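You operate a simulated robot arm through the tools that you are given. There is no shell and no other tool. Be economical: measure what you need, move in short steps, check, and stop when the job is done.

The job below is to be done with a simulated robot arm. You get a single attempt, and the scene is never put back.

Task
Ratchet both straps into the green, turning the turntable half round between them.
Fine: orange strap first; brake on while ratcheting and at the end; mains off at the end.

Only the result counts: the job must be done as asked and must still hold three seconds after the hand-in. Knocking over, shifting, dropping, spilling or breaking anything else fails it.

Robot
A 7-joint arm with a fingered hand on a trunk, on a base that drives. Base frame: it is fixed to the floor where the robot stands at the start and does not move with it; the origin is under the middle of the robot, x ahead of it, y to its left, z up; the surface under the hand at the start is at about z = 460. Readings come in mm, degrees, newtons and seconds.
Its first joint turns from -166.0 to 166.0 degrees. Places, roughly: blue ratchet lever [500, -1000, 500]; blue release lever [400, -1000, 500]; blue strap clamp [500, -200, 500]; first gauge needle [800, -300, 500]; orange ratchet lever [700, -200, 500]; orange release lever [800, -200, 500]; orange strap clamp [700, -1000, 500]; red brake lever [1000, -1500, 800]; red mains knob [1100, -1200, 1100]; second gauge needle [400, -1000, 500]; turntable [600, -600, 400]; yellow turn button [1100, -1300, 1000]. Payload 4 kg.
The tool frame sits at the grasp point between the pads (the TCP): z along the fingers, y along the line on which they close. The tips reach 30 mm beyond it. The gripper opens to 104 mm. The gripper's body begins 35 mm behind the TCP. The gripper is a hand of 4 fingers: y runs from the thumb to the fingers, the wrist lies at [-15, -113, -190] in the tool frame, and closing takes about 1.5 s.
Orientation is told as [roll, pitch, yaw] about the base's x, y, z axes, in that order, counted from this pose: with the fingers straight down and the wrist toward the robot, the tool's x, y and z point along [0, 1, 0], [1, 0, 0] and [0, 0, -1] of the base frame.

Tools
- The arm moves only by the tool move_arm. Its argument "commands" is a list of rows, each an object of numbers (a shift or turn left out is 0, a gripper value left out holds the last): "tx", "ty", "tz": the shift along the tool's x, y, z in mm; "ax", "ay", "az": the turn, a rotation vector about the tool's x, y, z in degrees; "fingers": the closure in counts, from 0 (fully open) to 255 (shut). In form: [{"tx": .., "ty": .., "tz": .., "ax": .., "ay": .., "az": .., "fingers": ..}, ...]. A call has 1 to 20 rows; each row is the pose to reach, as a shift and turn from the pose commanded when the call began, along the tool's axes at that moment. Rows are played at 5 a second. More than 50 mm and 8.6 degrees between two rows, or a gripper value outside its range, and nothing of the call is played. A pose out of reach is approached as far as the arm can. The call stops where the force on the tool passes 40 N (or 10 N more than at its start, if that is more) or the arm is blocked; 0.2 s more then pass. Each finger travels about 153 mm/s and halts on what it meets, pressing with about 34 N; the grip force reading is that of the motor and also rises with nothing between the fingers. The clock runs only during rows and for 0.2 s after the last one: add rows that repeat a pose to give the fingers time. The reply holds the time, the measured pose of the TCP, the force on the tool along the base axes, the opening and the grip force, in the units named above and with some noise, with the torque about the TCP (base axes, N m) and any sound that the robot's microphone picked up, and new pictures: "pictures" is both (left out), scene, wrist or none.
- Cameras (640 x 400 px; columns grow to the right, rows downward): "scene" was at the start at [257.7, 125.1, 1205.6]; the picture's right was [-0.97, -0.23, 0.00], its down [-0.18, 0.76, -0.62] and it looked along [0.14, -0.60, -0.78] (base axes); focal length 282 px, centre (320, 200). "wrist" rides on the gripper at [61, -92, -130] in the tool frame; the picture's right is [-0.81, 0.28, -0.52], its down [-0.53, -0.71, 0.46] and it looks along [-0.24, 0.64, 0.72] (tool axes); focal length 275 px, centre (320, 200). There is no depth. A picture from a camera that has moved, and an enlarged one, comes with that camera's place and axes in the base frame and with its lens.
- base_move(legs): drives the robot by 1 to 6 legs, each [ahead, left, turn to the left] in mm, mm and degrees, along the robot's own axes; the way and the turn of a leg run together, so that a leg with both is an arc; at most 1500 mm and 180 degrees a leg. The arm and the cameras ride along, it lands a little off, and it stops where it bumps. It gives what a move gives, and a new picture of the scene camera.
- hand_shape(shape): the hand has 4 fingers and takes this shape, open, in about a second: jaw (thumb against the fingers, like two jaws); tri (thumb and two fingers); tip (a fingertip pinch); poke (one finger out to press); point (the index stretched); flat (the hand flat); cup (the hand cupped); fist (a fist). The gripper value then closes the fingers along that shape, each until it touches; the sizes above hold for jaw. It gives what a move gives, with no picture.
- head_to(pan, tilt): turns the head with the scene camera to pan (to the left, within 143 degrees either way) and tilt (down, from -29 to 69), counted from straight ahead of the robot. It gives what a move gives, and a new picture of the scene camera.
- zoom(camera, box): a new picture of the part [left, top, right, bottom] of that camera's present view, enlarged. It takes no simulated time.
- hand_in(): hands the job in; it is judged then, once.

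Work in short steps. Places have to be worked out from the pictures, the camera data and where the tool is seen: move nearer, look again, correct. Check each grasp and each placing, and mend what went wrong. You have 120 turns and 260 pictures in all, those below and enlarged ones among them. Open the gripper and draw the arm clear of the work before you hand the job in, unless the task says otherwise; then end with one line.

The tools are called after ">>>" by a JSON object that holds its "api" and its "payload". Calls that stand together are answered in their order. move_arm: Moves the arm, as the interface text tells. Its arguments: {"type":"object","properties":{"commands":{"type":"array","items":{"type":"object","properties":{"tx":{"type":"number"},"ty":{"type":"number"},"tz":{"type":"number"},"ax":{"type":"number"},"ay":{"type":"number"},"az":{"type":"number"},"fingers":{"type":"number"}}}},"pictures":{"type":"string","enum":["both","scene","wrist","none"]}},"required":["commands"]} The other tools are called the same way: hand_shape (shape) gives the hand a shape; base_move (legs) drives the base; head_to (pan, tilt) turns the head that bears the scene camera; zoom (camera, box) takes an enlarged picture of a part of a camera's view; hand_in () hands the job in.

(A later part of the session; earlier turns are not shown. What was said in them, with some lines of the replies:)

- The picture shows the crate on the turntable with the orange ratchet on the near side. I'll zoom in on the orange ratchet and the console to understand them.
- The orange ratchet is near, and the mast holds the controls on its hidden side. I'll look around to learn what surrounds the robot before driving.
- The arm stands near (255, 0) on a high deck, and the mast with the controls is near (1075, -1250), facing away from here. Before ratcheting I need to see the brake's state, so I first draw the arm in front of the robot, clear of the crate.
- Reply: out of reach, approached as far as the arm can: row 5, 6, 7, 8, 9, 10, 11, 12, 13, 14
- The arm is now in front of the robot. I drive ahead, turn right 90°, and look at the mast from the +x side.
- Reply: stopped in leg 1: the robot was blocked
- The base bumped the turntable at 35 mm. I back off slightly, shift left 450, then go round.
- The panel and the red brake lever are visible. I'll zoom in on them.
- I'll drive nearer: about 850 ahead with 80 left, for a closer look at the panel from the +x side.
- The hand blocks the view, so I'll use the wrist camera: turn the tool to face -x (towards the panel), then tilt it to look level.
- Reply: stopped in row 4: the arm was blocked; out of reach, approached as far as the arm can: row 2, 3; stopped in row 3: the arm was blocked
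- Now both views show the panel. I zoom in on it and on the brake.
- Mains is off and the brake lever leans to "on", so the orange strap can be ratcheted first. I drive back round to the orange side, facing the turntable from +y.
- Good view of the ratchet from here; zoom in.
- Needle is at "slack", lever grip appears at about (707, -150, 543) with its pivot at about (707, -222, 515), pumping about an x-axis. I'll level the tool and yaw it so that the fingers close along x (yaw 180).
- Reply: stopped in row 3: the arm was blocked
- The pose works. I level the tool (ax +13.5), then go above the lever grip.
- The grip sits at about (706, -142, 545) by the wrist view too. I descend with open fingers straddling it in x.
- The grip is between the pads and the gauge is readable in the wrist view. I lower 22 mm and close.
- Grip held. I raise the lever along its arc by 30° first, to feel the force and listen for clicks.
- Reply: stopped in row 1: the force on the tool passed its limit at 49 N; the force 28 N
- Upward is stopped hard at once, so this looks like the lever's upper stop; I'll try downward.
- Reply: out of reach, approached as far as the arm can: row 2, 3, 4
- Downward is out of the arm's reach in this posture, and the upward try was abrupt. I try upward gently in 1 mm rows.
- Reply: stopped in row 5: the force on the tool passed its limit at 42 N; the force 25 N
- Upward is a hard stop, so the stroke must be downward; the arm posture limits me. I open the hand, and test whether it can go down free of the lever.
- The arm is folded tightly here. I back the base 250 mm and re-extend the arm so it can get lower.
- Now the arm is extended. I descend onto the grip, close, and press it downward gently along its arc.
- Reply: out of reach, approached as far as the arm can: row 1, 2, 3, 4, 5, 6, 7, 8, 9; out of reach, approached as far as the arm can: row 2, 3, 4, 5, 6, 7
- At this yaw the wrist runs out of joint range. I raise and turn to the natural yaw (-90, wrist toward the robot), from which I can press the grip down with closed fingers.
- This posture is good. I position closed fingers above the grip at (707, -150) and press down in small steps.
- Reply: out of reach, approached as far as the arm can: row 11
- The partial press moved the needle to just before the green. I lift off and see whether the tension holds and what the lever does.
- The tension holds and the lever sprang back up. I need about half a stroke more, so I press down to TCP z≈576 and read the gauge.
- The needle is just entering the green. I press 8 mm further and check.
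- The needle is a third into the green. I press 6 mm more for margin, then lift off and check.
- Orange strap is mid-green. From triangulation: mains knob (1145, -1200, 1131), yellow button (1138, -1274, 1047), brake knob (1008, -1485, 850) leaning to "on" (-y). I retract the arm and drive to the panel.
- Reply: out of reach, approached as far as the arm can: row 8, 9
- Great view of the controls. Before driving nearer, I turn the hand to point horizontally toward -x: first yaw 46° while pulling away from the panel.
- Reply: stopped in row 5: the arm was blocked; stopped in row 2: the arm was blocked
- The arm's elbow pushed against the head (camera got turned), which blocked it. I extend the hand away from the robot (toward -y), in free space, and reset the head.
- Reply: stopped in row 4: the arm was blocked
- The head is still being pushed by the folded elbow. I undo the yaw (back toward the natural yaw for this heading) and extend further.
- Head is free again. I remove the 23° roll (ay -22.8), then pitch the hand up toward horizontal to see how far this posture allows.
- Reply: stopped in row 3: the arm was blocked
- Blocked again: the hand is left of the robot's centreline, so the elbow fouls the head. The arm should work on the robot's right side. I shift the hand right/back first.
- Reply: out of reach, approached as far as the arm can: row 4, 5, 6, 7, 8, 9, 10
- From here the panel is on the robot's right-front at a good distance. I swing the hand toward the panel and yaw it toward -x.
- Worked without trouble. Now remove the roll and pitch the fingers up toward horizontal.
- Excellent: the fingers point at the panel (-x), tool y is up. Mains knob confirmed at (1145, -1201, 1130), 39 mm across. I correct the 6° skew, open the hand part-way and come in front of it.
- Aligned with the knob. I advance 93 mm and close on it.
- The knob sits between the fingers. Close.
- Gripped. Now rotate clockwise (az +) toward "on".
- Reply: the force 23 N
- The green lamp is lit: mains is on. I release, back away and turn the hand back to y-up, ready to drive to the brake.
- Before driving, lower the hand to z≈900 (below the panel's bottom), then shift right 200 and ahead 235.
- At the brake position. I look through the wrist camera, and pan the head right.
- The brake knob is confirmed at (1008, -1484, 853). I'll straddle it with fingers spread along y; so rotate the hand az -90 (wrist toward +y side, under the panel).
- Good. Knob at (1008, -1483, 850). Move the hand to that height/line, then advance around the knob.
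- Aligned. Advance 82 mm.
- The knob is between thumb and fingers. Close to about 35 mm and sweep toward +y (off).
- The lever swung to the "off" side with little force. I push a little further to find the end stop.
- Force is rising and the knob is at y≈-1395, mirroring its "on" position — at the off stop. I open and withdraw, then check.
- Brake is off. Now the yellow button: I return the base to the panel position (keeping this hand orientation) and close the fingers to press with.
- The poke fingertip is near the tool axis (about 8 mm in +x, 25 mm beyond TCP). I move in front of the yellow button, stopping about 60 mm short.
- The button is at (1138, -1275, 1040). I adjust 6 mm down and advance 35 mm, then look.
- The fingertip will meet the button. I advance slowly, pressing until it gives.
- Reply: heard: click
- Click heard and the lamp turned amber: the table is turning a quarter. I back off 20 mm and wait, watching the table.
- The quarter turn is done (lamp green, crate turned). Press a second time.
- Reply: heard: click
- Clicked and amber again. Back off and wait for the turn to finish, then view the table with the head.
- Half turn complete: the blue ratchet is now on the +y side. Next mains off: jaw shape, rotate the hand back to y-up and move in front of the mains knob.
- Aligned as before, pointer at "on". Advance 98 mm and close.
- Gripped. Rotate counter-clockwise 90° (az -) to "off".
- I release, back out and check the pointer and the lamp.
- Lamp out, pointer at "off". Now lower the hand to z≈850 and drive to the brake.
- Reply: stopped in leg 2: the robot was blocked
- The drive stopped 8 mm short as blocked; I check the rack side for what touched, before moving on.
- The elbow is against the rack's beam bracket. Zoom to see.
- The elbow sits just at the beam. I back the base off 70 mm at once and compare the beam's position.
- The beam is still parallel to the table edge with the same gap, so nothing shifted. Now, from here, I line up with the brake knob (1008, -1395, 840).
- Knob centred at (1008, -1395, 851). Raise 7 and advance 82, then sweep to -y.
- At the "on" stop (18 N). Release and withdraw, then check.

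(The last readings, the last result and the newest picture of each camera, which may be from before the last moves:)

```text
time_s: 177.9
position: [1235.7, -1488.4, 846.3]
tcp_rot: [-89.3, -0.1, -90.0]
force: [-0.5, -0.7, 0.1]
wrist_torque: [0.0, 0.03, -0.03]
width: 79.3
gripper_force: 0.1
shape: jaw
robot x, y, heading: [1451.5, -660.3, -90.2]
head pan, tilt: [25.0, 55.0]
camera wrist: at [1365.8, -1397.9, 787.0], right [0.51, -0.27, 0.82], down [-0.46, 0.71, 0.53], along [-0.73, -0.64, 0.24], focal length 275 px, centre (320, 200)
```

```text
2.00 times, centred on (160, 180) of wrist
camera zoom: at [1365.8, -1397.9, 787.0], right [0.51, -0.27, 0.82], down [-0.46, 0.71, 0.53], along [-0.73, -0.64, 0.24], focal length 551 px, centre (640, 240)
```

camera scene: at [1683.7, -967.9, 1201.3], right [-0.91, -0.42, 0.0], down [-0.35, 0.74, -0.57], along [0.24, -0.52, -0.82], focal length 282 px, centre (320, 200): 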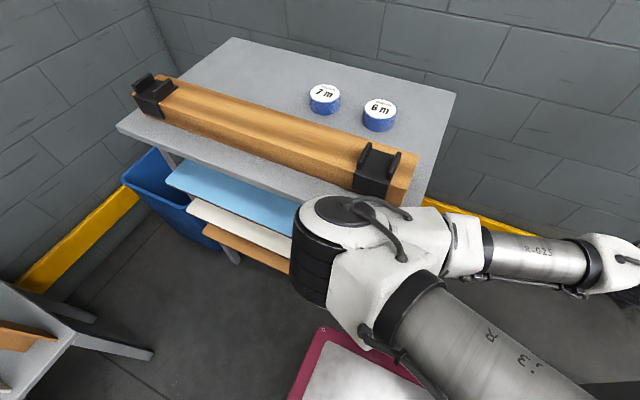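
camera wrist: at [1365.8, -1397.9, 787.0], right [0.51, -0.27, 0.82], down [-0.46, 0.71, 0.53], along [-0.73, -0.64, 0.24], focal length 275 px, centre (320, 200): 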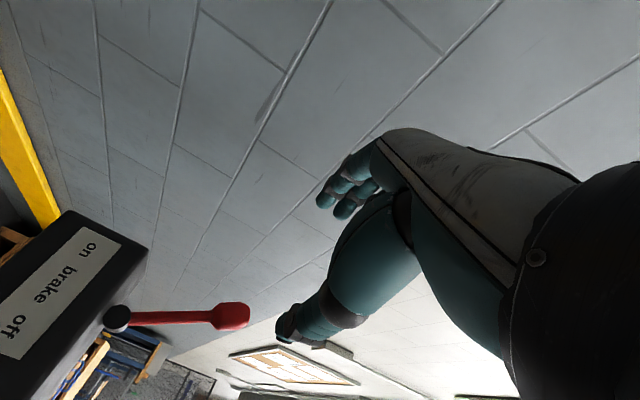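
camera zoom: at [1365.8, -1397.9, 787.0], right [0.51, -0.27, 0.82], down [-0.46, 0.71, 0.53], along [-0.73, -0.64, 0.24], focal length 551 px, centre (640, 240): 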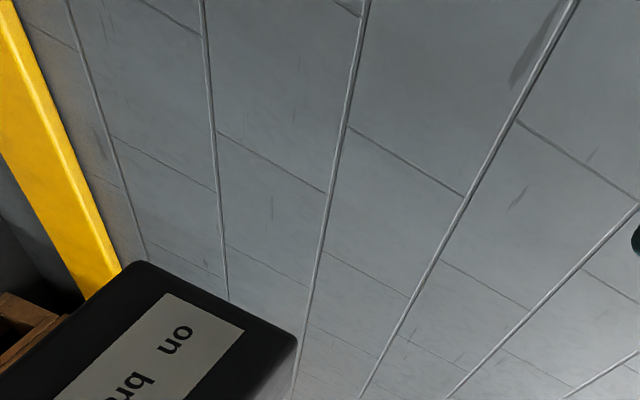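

Brake is on again (knob back at y≈-1482). Now drive to the ratchet side for the blue strap.

>>> {"api": "base_move", "payload": {"legs": [[-1410, 0, 0], [0, -770, 0]]}}

>>> {"api": "head_to", "payload": {"pan": -15, "tilt": 40}}

```text
time_s: 188.7
position: [443.1, -94.5, 846.7]
tcp_rot: [-89.3, -0.1, -89.6]
force: [0.3, 0.6, -0.4]
wrist_torque: [0.03, 0.01, 0.03]
width: 79.6
gripper_force: 0.0
shape: jaw
robot x, y, heading: [652.2, 736.0, -89.7]
head pan, tilt: [25.0, 55.0]
camera scene: at [887.3, 430.1, 1201.3], right [-0.9, -0.43, 0.0], down [-0.35, 0.74, -0.57], along [0.25, -0.52, -0.82], focal length 282 px, centre (320, 200)
```

scene: 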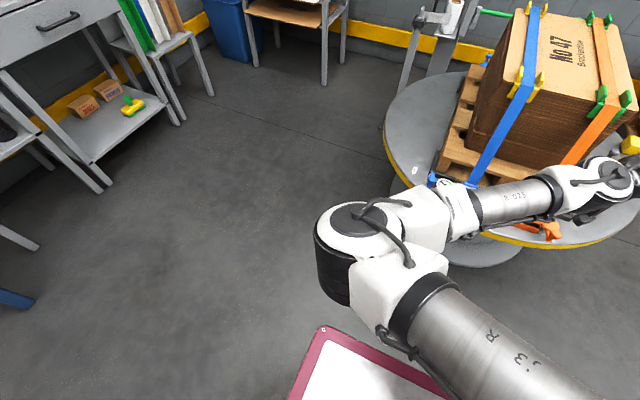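

```text
time_s: 189.8
position: [442.8, -94.8, 847.7]
tcp_rot: [-89.3, -0.2, -89.6]
force: [-0.3, -0.3, 0.4]
wrist_torque: [-0.03, -0.02, -0.03]
width: 79.5
gripper_force: 0.1
shape: jaw
robot x, y, heading: [651.9, 733.1, -89.8]
head pan, tilt: [-15.0, 40.0]
camera scene: at [835.0, 412.9, 1221.9], right [-0.97, 0.25, 0.0], down [0.16, 0.62, -0.77], along [-0.19, -0.74, -0.64], focal length 282 px, centre (320, 200)
```

scene: 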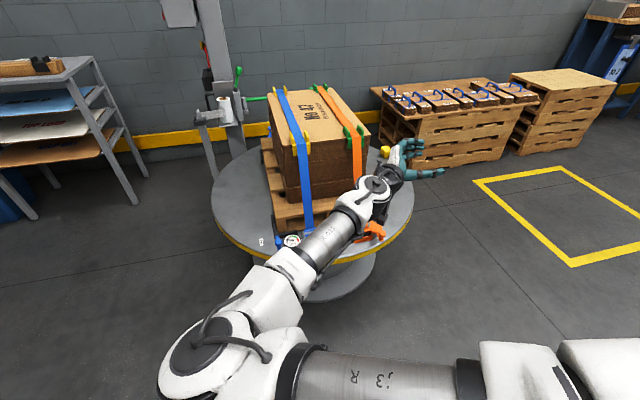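

Now reorient the hand to point down at natural yaw: ay +90, while raising and shifting toward x≈690.

>>> {"api": "move_arm", "payload": {"commands": [{"ay": 8, "tz": -20}, {"ay": 16, "tz": -40}, {"ay": 24, "tz": -60}, {"ay": 32, "tz": -80}, {"ay": 40, "tz": -100}, {"ay": 48, "tz": -120}, {"ay": 56, "tz": -140}, {"ay": 64, "tz": -160}, {"ay": 72, "tz": -185}, {"ay": 80, "tz": -210}, {"ay": 88, "tz": -235}, {"ay": 90, "tz": -255, "fingers": 255}, {"ay": 90, "tz": -255, "fingers": 255}, {"ay": 90, "tz": -255, "fingers": 255}], "pictures": "both"}}

```text
time_s: 192.8
position: [698.7, -93.8, 851.1]
tcp_rot: [0.8, -0.1, -89.6]
force: [0.1, 0.4, -0.5]
wrist_torque: [0.01, 0.0, 0.03]
width: 0.2
gripper_force: 34.0
shape: jaw
robot x, y, heading: [656.9, 732.4, -90.0]
head pan, tilt: [-15.0, 40.0]
camera scene: at [834.9, 412.9, 1222.0], right [-0.97, 0.25, 0.0], down [0.16, 0.62, -0.77], along [-0.19, -0.74, -0.64], focal length 282 px, centre (320, 200)
camera wrist: at [756.3, -0.2, 981.6], right [-0.81, -0.28, 0.51], down [-0.53, 0.71, -0.46], along [-0.23, -0.65, -0.73], focal length 275 px, centre (320, 200)
```

scene: 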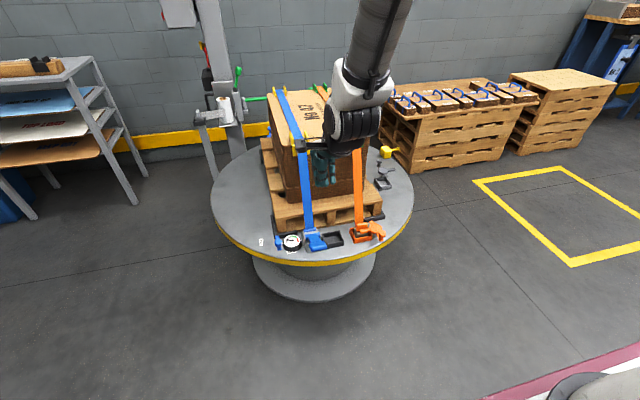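
wrist: 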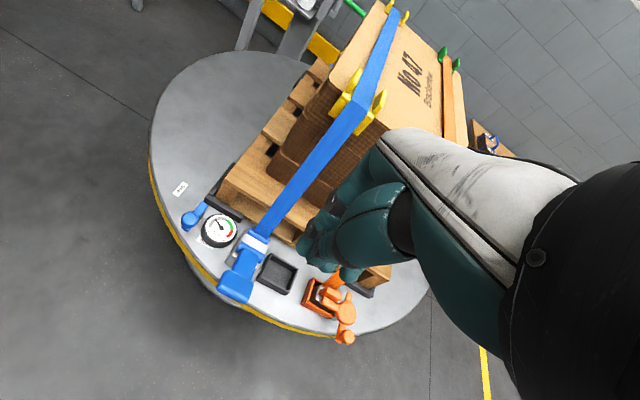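

Hand is well placed. Zoom on the blue ratchet and gauge.

>>> {"api": "zoom", "payload": {"camera": "wrist", "box": [160, 180, 320, 280]}}

>>> {"api": "zoom", "payload": {"camera": "scene", "box": [250, 200, 410, 300]}}

```text
4.00 times, centred on (240, 230) of wrist
camera zoom: at [756.3, -0.2, 981.6], right [-0.81, -0.28, 0.51], down [-0.53, 0.71, -0.46], along [-0.23, -0.65, -0.73], focal length 1101 px, centre (640, 80)
```

zoom: 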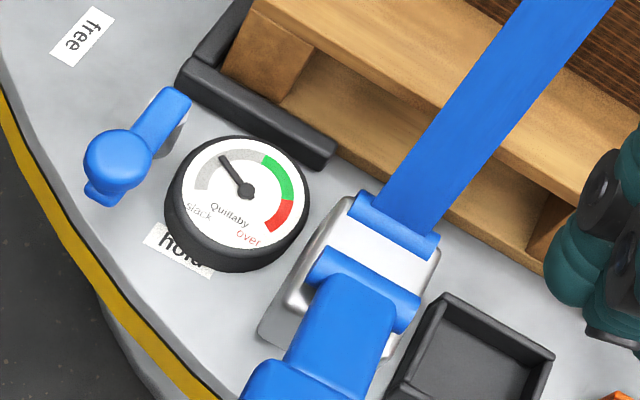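

```text
4.00 times, centred on (330, 250) of scene
camera zoom: at [834.9, 412.9, 1222.0], right [-0.97, 0.25, 0.0], down [0.16, 0.62, -0.77], along [-0.19, -0.74, -0.64], focal length 1127 px, centre (280, 0)
```

zoom: 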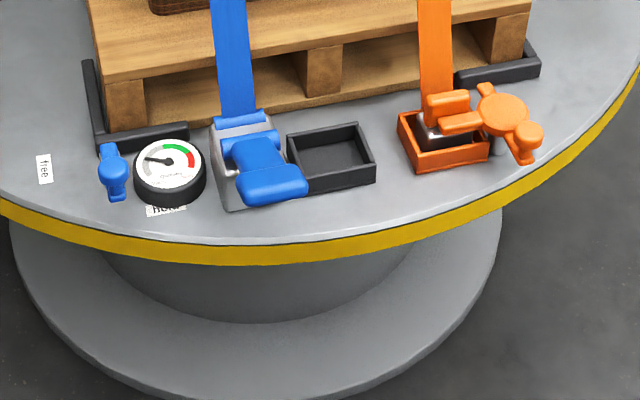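

The blue gauge needle is mid-grey. I go above the blue grip (700, -147) at z≈640.

>>> {"api": "move_arm", "payload": {"commands": [{"ty": 15, "tz": 35}, {"ty": 30, "tz": 70}, {"ty": 45, "tz": 105}, {"ty": 53, "tz": 140}, {"ty": 53, "tz": 175}, {"ty": 53, "tz": 210}], "pictures": "wrist"}}

```text
time_s: 194.2
position: [702.3, -146.2, 640.1]
tcp_rot: [0.6, -0.2, -89.6]
force: [0.5, 0.4, 0.9]
wrist_torque: [0.0, 0.02, -0.01]
width: 0.2
gripper_force: 33.6
shape: jaw
robot x, y, heading: [654.3, 733.1, -89.5]
head pan, tilt: [-15.0, 40.0]
camera wrist: at [758.9, -53.0, 771.8], right [-0.81, -0.28, 0.51], down [-0.53, 0.71, -0.46], along [-0.23, -0.65, -0.73], focal length 275 px, centre (320, 200)
```

wrist: 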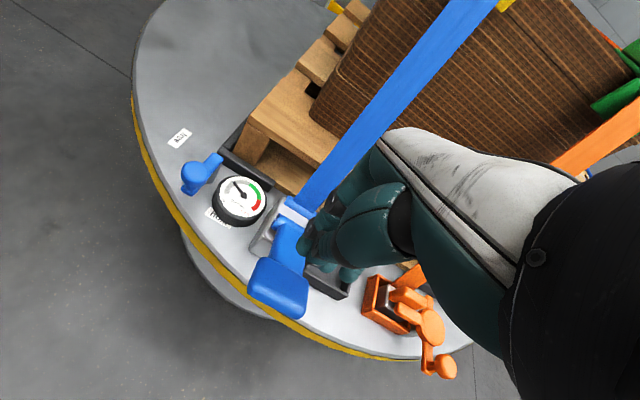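

Same geometry as with the orange one. Press in small steps to TCP z≈578 and read the gauge.

>>> {"api": "move_arm", "payload": {"commands": [{"tz": 25}, {"tz": 40}, {"tz": 48}, {"tz": 54}, {"tz": 60}, {"tz": 63}], "pictures": "none"}}

>>> {"api": "zoom", "payload": {"camera": "wrist", "box": [190, 110, 350, 210]}}

```text
time_s: 195.6
position: [701.3, -146.2, 577.5]
tcp_rot: [0.7, -0.1, -89.5]
force: [0.4, 1.7, 3.9]
wrist_torque: [0.03, 0.04, 0.01]
width: 0.0
gripper_force: 33.8
shape: jaw
robot x, y, heading: [652.7, 735.9, -89.6]
head pan, tilt: [-15.0, 40.0]
```

```text
4.00 times, centred on (270, 160) of wrist
camera zoom: at [758.8, -54.2, 708.0], right [-0.81, -0.28, 0.51], down [-0.53, 0.71, -0.46], along [-0.23, -0.65, -0.73], focal length 1101 px, centre (520, 360)
```

zoom: 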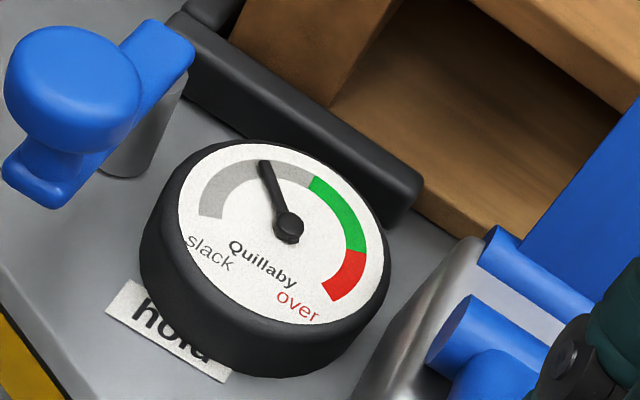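

Tension is rising gently. Press 12 mm more.

>>> {"api": "move_arm", "payload": {"commands": [{"tz": 4}, {"tz": 8}, {"tz": 12}, {"tz": 12}], "pictures": "none"}}

>>> {"api": "zoom", "payload": {"camera": "wrist", "box": [190, 110, 350, 210]}}

```text
time_s: 196.6
position: [701.9, -145.7, 566.3]
tcp_rot: [0.7, 0.0, -89.5]
force: [-0.6, 2.2, 5.2]
wrist_torque: [0.11, 0.07, -0.04]
width: 0.0
gripper_force: 34.2
shape: jaw
robot x, y, heading: [654.8, 735.5, -89.7]
head pan, tilt: [-15.0, 40.0]
```

```text
4.00 times, centred on (270, 160) of wrist
camera zoom: at [759.2, -53.4, 697.0], right [-0.81, -0.28, 0.51], down [-0.53, 0.71, -0.46], along [-0.23, -0.65, -0.73], focal length 1101 px, centre (520, 360)
```

zoom: 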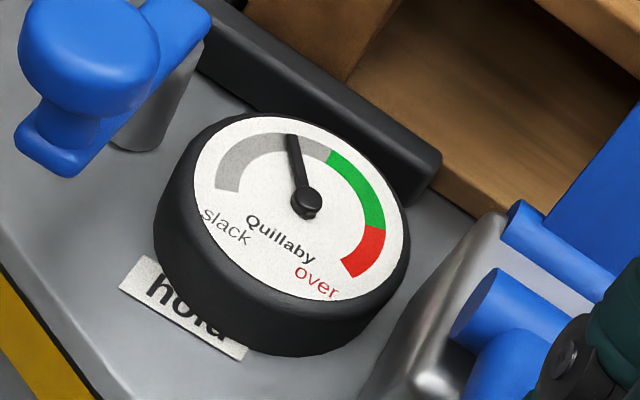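

Needle nears the green. Press 15 mm more.

>>> {"api": "move_arm", "payload": {"commands": [{"tz": 4}, {"tz": 8}, {"tz": 12}, {"tz": 15}, {"tz": 15}], "pictures": "none"}}

>>> {"api": "zoom", "payload": {"camera": "wrist", "box": [190, 90, 350, 190]}}

```text
time_s: 197.8
position: [703.2, -148.0, 552.9]
tcp_rot: [0.8, -0.5, -89.6]
force: [2.0, 4.6, 28.8]
wrist_torque: [0.04, -0.12, 0.02]
width: 0.0
gripper_force: 33.6
shape: jaw
robot x, y, heading: [654.8, 732.0, -89.7]
head pan, tilt: [-15.0, 40.0]
```

```text
4.00 times, centred on (270, 140) of wrist
camera zoom: at [759.3, -55.3, 683.5], right [-0.82, -0.28, 0.51], down [-0.53, 0.71, -0.47], along [-0.23, -0.65, -0.72], focal length 1101 px, centre (520, 440)
```

zoom: 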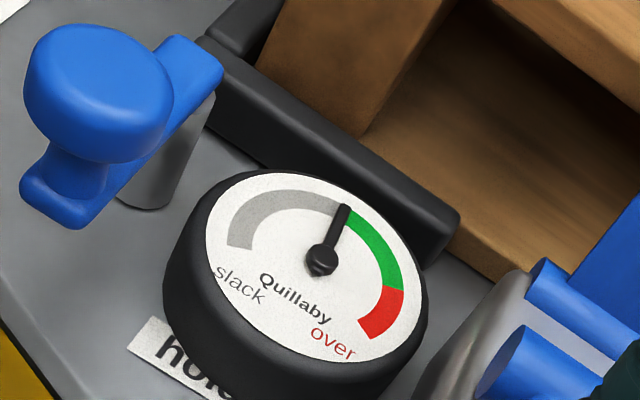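

The lever is at its lower stop (29 N) and the needle is at the edge of green. I lift for a second, shorter stroke: up 75 mm, then press to about z=570.

>>> {"api": "move_arm", "payload": {"commands": [{"tz": -10}, {"tz": -30}, {"tz": -60}, {"tz": -85}, {"tz": -85}], "pictures": "wrist"}}

>>> {"api": "move_arm", "payload": {"commands": [{"tz": 25}, {"tz": 40}, {"tz": 50}, {"tz": 55}, {"tz": 60}, {"tz": 63}], "pictures": "none"}}

>>> {"api": "zoom", "payload": {"camera": "wrist", "box": [190, 110, 350, 210]}}

```text
time_s: 199.0
position: [701.0, -144.9, 633.2]
tcp_rot: [0.7, -0.3, -89.7]
force: [-0.7, 0.4, 0.1]
wrist_torque: [0.03, -0.02, 0.0]
width: 0.3
gripper_force: 34.2
shape: jaw
robot x, y, heading: [652.1, 733.9, -89.4]
head pan, tilt: [-15.0, 40.0]
camera wrist: at [758.5, -52.6, 765.3], right [-0.81, -0.28, 0.51], down [-0.53, 0.71, -0.46], along [-0.23, -0.65, -0.73], focal length 275 px, centre (320, 200)
```

wrist: 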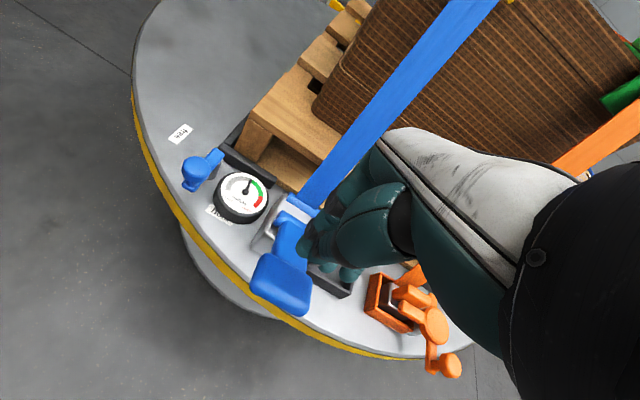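

```text
time_s: 200.4
position: [702.1, -146.0, 572.7]
tcp_rot: [0.7, -0.1, -89.7]
force: [0.1, 2.3, 4.7]
wrist_torque: [0.06, 0.0, -0.03]
width: 0.0
gripper_force: 34.1
shape: jaw
robot x, y, heading: [651.3, 732.6, -89.4]
head pan, tilt: [-15.0, 40.0]
```

```text
4.00 times, centred on (270, 160) of wrist
camera zoom: at [759.2, -53.9, 703.0], right [-0.81, -0.28, 0.51], down [-0.53, 0.71, -0.46], along [-0.23, -0.65, -0.73], focal length 1101 px, centre (520, 360)
```

zoom: 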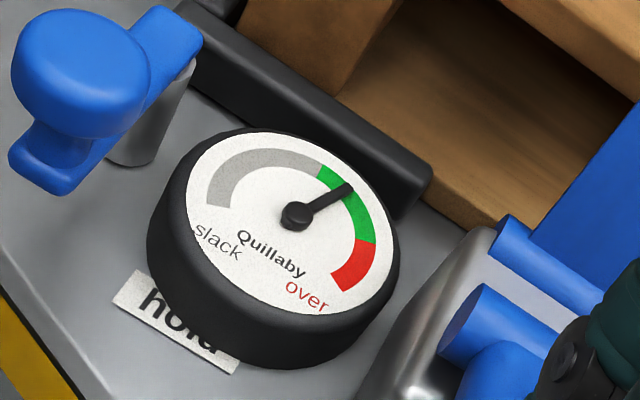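

Needle is mid-green. I lift off and retract the arm, then verify the gauge.

>>> {"api": "move_arm", "payload": {"commands": [{"tz": -10}, {"tz": -30}, {"tz": -60}, {"tz": -90}, {"tz": -90}], "pictures": "none"}}

>>> {"api": "zoom", "payload": {"camera": "wrist", "box": [160, 130, 320, 230]}}

>>> {"api": "move_arm", "payload": {"commands": [{"ty": -30, "tz": -30, "fingers": 0}, {"ty": -60, "tz": -60}, {"ty": -95, "tz": -90}, {"ty": -130, "tz": -120}, {"ty": -165, "tz": -150}, {"ty": -200, "tz": -180}], "pictures": "scene"}}

```text
time_s: 201.6
position: [702.4, -146.5, 662.5]
tcp_rot: [0.6, -0.1, -89.5]
force: [0.1, 0.4, -0.3]
wrist_torque: [0.02, -0.04, 0.0]
width: 0.0
gripper_force: 33.6
shape: jaw
robot x, y, heading: [653.6, 733.8, -89.6]
head pan, tilt: [-15.0, 40.0]
```

```text
4.00 times, centred on (240, 180) of wrist
camera zoom: at [758.6, -53.8, 792.8], right [-0.81, -0.28, 0.51], down [-0.53, 0.71, -0.46], along [-0.23, -0.65, -0.73], focal length 1101 px, centre (640, 280)
```

zoom: 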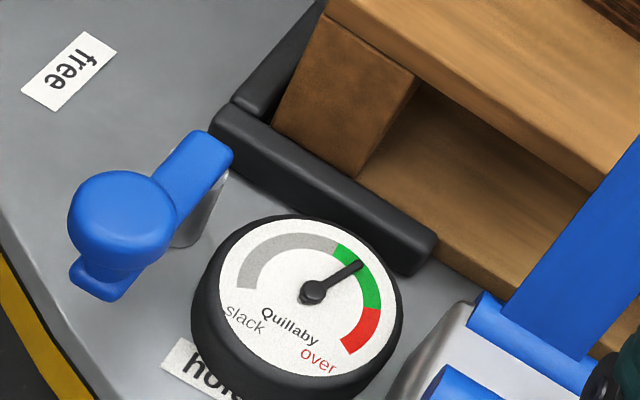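

```text
time_s: 203.0
position: [697.3, 52.5, 840.7]
tcp_rot: [0.7, -0.1, -89.6]
force: [-0.2, -0.4, -1.2]
wrist_torque: [0.02, -0.03, -0.04]
width: 104.0
gripper_force: 0.0
shape: jaw
robot x, y, heading: [648.4, 735.5, -89.5]
head pan, tilt: [-15.0, 40.0]
camera scene: at [835.0, 412.6, 1221.9], right [-0.97, 0.25, 0.0], down [0.16, 0.62, -0.77], along [-0.19, -0.74, -0.64], focal length 282 px, centre (320, 200)
```

scene: 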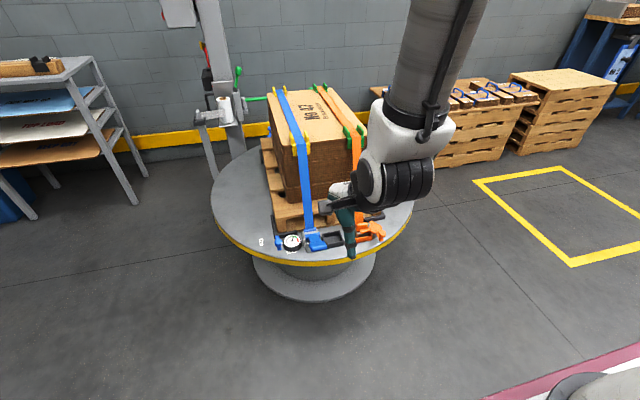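

Blue is mid-green and holding. I drive to the panel side once more to verify orange gauge, brake and mains from there.

>>> {"api": "base_move", "payload": {"legs": [[0, 870, 0], [1000, 0, 0]]}}

>>> {"api": "head_to", "payload": {"pan": -45, "tilt": 25}}

```text
time_s: 212.4
position: [1601.4, -931.0, 841.2]
tcp_rot: [0.7, 0.0, -89.0]
force: [-0.6, -0.6, 0.2]
wrist_torque: [0.0, 0.01, -0.03]
width: 103.9
gripper_force: 0.0
shape: jaw
robot x, y, heading: [1546.2, -249.5, -89.1]
head pan, tilt: [-15.0, 40.0]
camera scene: at [1734.6, -570.2, 1222.0], right [-0.97, 0.24, 0.0], down [0.16, 0.62, -0.77], along [-0.19, -0.74, -0.64], focal length 282 px, centre (320, 200)
```

scene: 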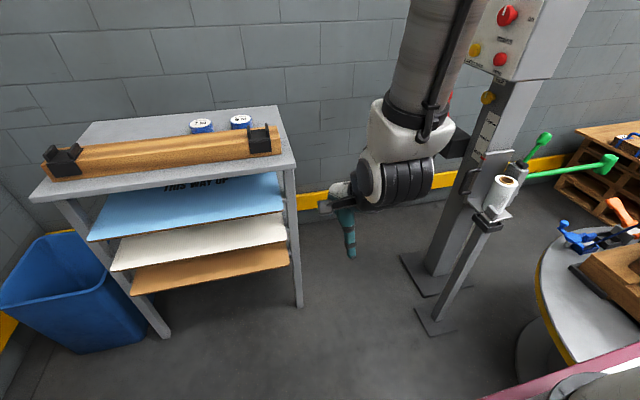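

```text
time_s: 213.4
position: [1600.1, -932.4, 839.8]
tcp_rot: [0.8, -0.1, -89.0]
force: [-0.3, 0.5, -0.2]
wrist_torque: [-0.04, 0.0, -0.01]
width: 103.9
gripper_force: 0.2
shape: jaw
robot x, y, heading: [1551.9, -250.4, -88.9]
head pan, tilt: [-45.0, 25.0]
camera scene: at [1691.3, -554.1, 1245.3], right [-0.72, 0.69, 0.0], down [0.29, 0.3, -0.91], along [-0.63, -0.65, -0.42], focal length 282 px, centre (320, 200)
```

scene: 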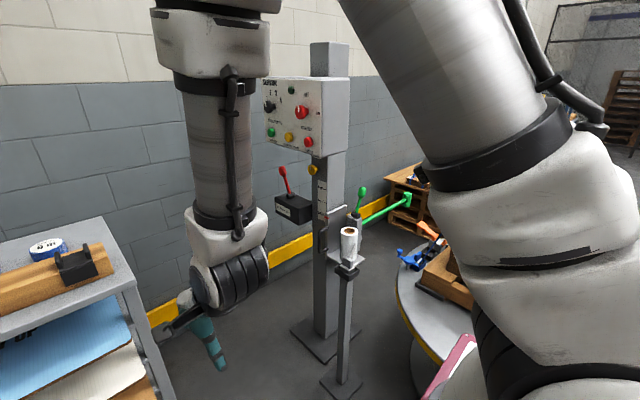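

>>> {"api": "zoom", "payload": {"camera": "scene", "box": [390, 210, 470, 260]}}

>>> {"api": "zoom", "payload": {"camera": "scene", "box": [250, 70, 360, 230]}}

```text
8.00 times, centred on (430, 235) of scene
camera zoom: at [1691.3, -554.1, 1245.3], right [-0.72, 0.69, 0.0], down [0.29, 0.3, -0.91], along [-0.63, -0.65, -0.42], focal length 2254 px, centre (-560, -80)
```

zoom: 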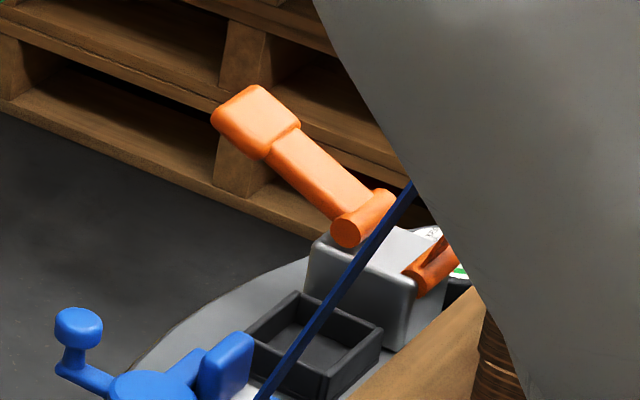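

```text
2.50 times, centred on (305, 150) of scene
camera zoom: at [1691.3, -554.1, 1245.3], right [-0.72, 0.69, 0.0], down [0.29, 0.3, -0.91], along [-0.63, -0.65, -0.42], focal length 704 px, centre (358, 325)
```

zoom: 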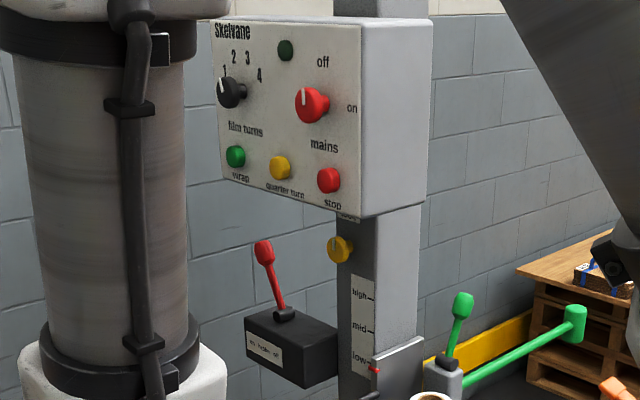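

Mains is off and brake on. The arm hides the orange gauge; I turn the robot right a bit to see it.

>>> {"api": "base_move", "payload": {"legs": [[0, 0, -35]]}}

>>> {"api": "head_to", "payload": {"pan": -32, "tilt": 30}}

```text
time_s: 215.4
position: [1197.5, -834.8, 839.7]
tcp_rot: [0.7, -0.2, -124.5]
force: [-0.7, -1.2, 0.1]
wrist_torque: [-0.03, -0.02, 0.02]
width: 103.8
gripper_force: 0.0
shape: jaw
robot x, y, heading: [1550.5, -249.3, -124.3]
head pan, tilt: [-45.0, 25.0]
camera scene: at [1489.8, -579.2, 1245.3], right [-0.18, 0.98, 0.0], down [0.42, 0.08, -0.91], along [-0.89, -0.17, -0.42], focal length 282 px, centre (320, 200)
```

scene: 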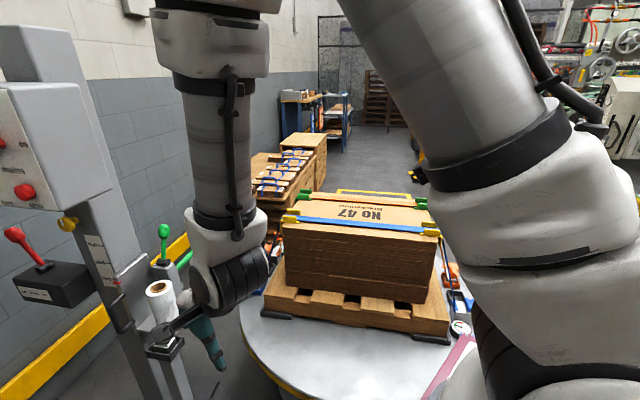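

```text
time_s: 216.2
position: [1198.3, -835.0, 839.7]
tcp_rot: [0.7, -0.1, -124.4]
force: [-0.1, 0.1, 0.6]
wrist_torque: [-0.03, -0.01, 0.02]
width: 103.9
gripper_force: 0.1
shape: jaw
robot x, y, heading: [1550.8, -251.9, -124.6]
head pan, tilt: [-32.0, 30.0]
camera scene: at [1497.5, -598.4, 1237.4], right [-0.4, 0.92, 0.0], down [0.46, 0.2, -0.87], along [-0.79, -0.35, -0.5], focal length 282 px, centre (320, 200)
```

scene: 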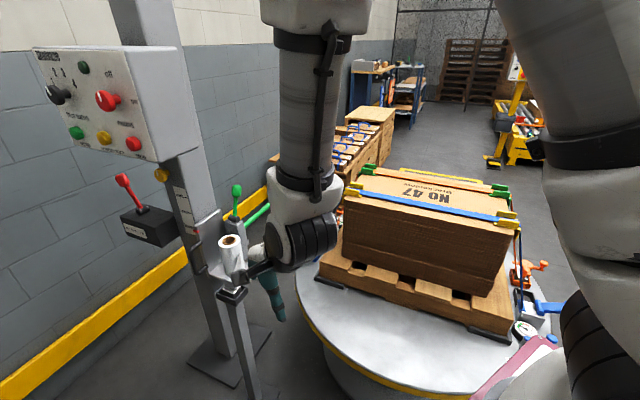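

>>> {"api": "zoom", "payload": {"camera": "wrist", "box": [0, 0, 640, 400]}}

>>> {"api": "zoom", "payload": {"camera": "scene", "box": [490, 300, 570, 350]}}

```text
1.00 times, centred on (320, 200) of wrist (not enlarged: the box is as wide or as high as the picture)
camera zoom: at [1296.3, -792.5, 971.4], right [-0.83, 0.24, 0.51], down [-0.03, 0.89, -0.46], along [-0.56, -0.4, -0.73], focal length 275 px, centre (320, 200)
```

zoom: 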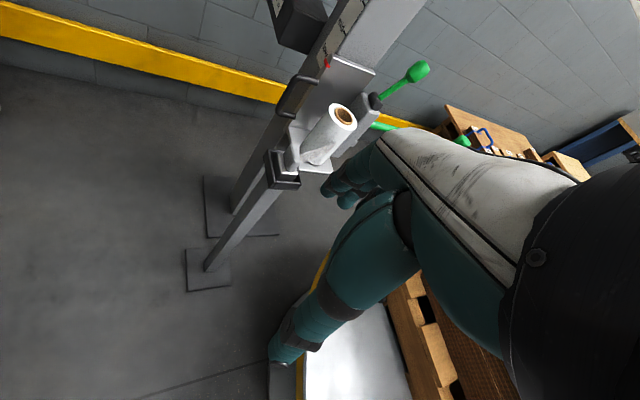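

```text
8.00 times, centred on (530, 325) of scene
camera zoom: at [1497.5, -598.4, 1237.4], right [-0.4, 0.92, 0.0], down [0.46, 0.2, -0.87], along [-0.79, -0.35, -0.5], focal length 2254 px, centre (-1360, -800)
```

zoom: 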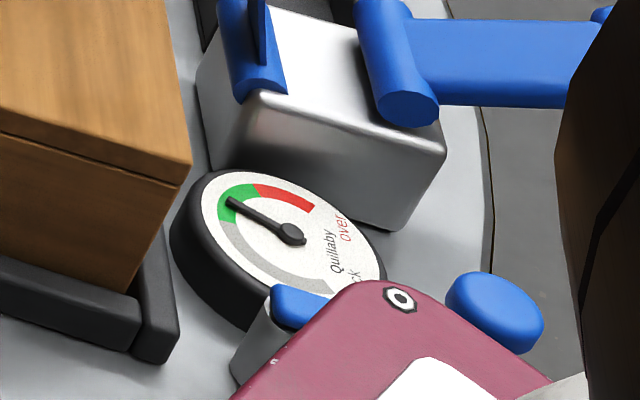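

Blue reads green from here too. One more shift left to glimpse the orange gauge past the hand.

>>> {"api": "base_move", "payload": {"legs": [[0, 230, 0]]}}

>>> {"api": "zoom", "payload": {"camera": "scene", "box": [260, 170, 420, 270]}}

```text
time_s: 217.9
position: [1390.3, -967.5, 840.2]
tcp_rot: [0.7, -0.2, -124.5]
force: [-0.5, 0.0, -0.8]
wrist_torque: [0.02, -0.01, 0.02]
width: 103.7
gripper_force: 0.0
shape: jaw
robot x, y, heading: [1749.6, -385.6, -124.4]
head pan, tilt: [-32.0, 30.0]
camera scene: at [1691.1, -731.3, 1237.3], right [-0.4, 0.92, 0.0], down [0.46, 0.2, -0.87], along [-0.79, -0.35, -0.5], focal length 282 px, centre (320, 200)
```

scene: 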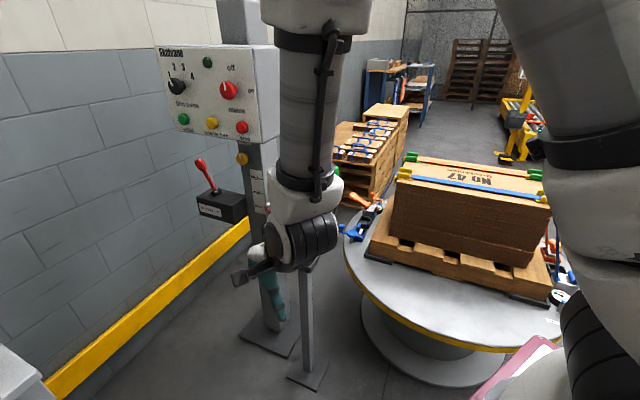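

```text
4.00 times, centred on (340, 220) of scene
camera zoom: at [1691.1, -731.3, 1237.3], right [-0.4, 0.92, 0.0], down [0.46, 0.2, -0.87], along [-0.79, -0.35, -0.5], focal length 1127 px, centre (240, 120)
```

zoom: 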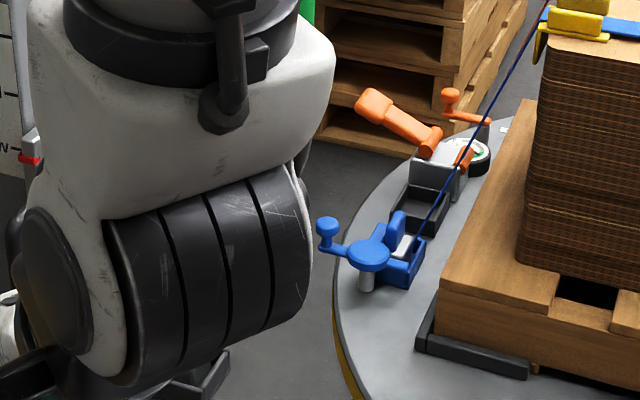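

>>> {"api": "zoom", "payload": {"camera": "scene", "box": [364, 198, 396, 218]}}

```text
16.00 times, centred on (380, 208) of scene
camera zoom: at [1691.1, -731.3, 1237.3], right [-0.4, 0.92, 0.0], down [0.46, 0.2, -0.87], along [-0.79, -0.35, -0.5], focal length 4509 px, centre (-640, 72)
```

zoom: 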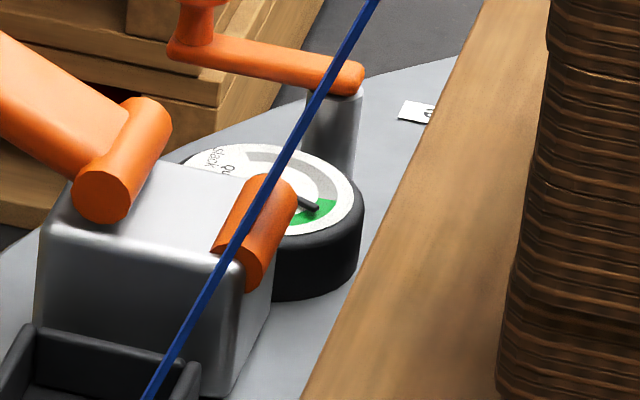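

The orange needle is still in the green and so is the blue. The brake is on, mains is off and the arm is clear with the gripper open, so I hand in.

>>> {"api": "hand_in", "payload": {}}

```text
The job is handed in.
```

Both straps are ratcheted into the green, orange first. The turntable was turned half round between them, the brake was on during ratcheting and is on now, and the mains is off. On the second drive to the brake the arm's elbow came up against the beam on the rack and stopped the base; I backed off and saw no sign that the beam had moved.
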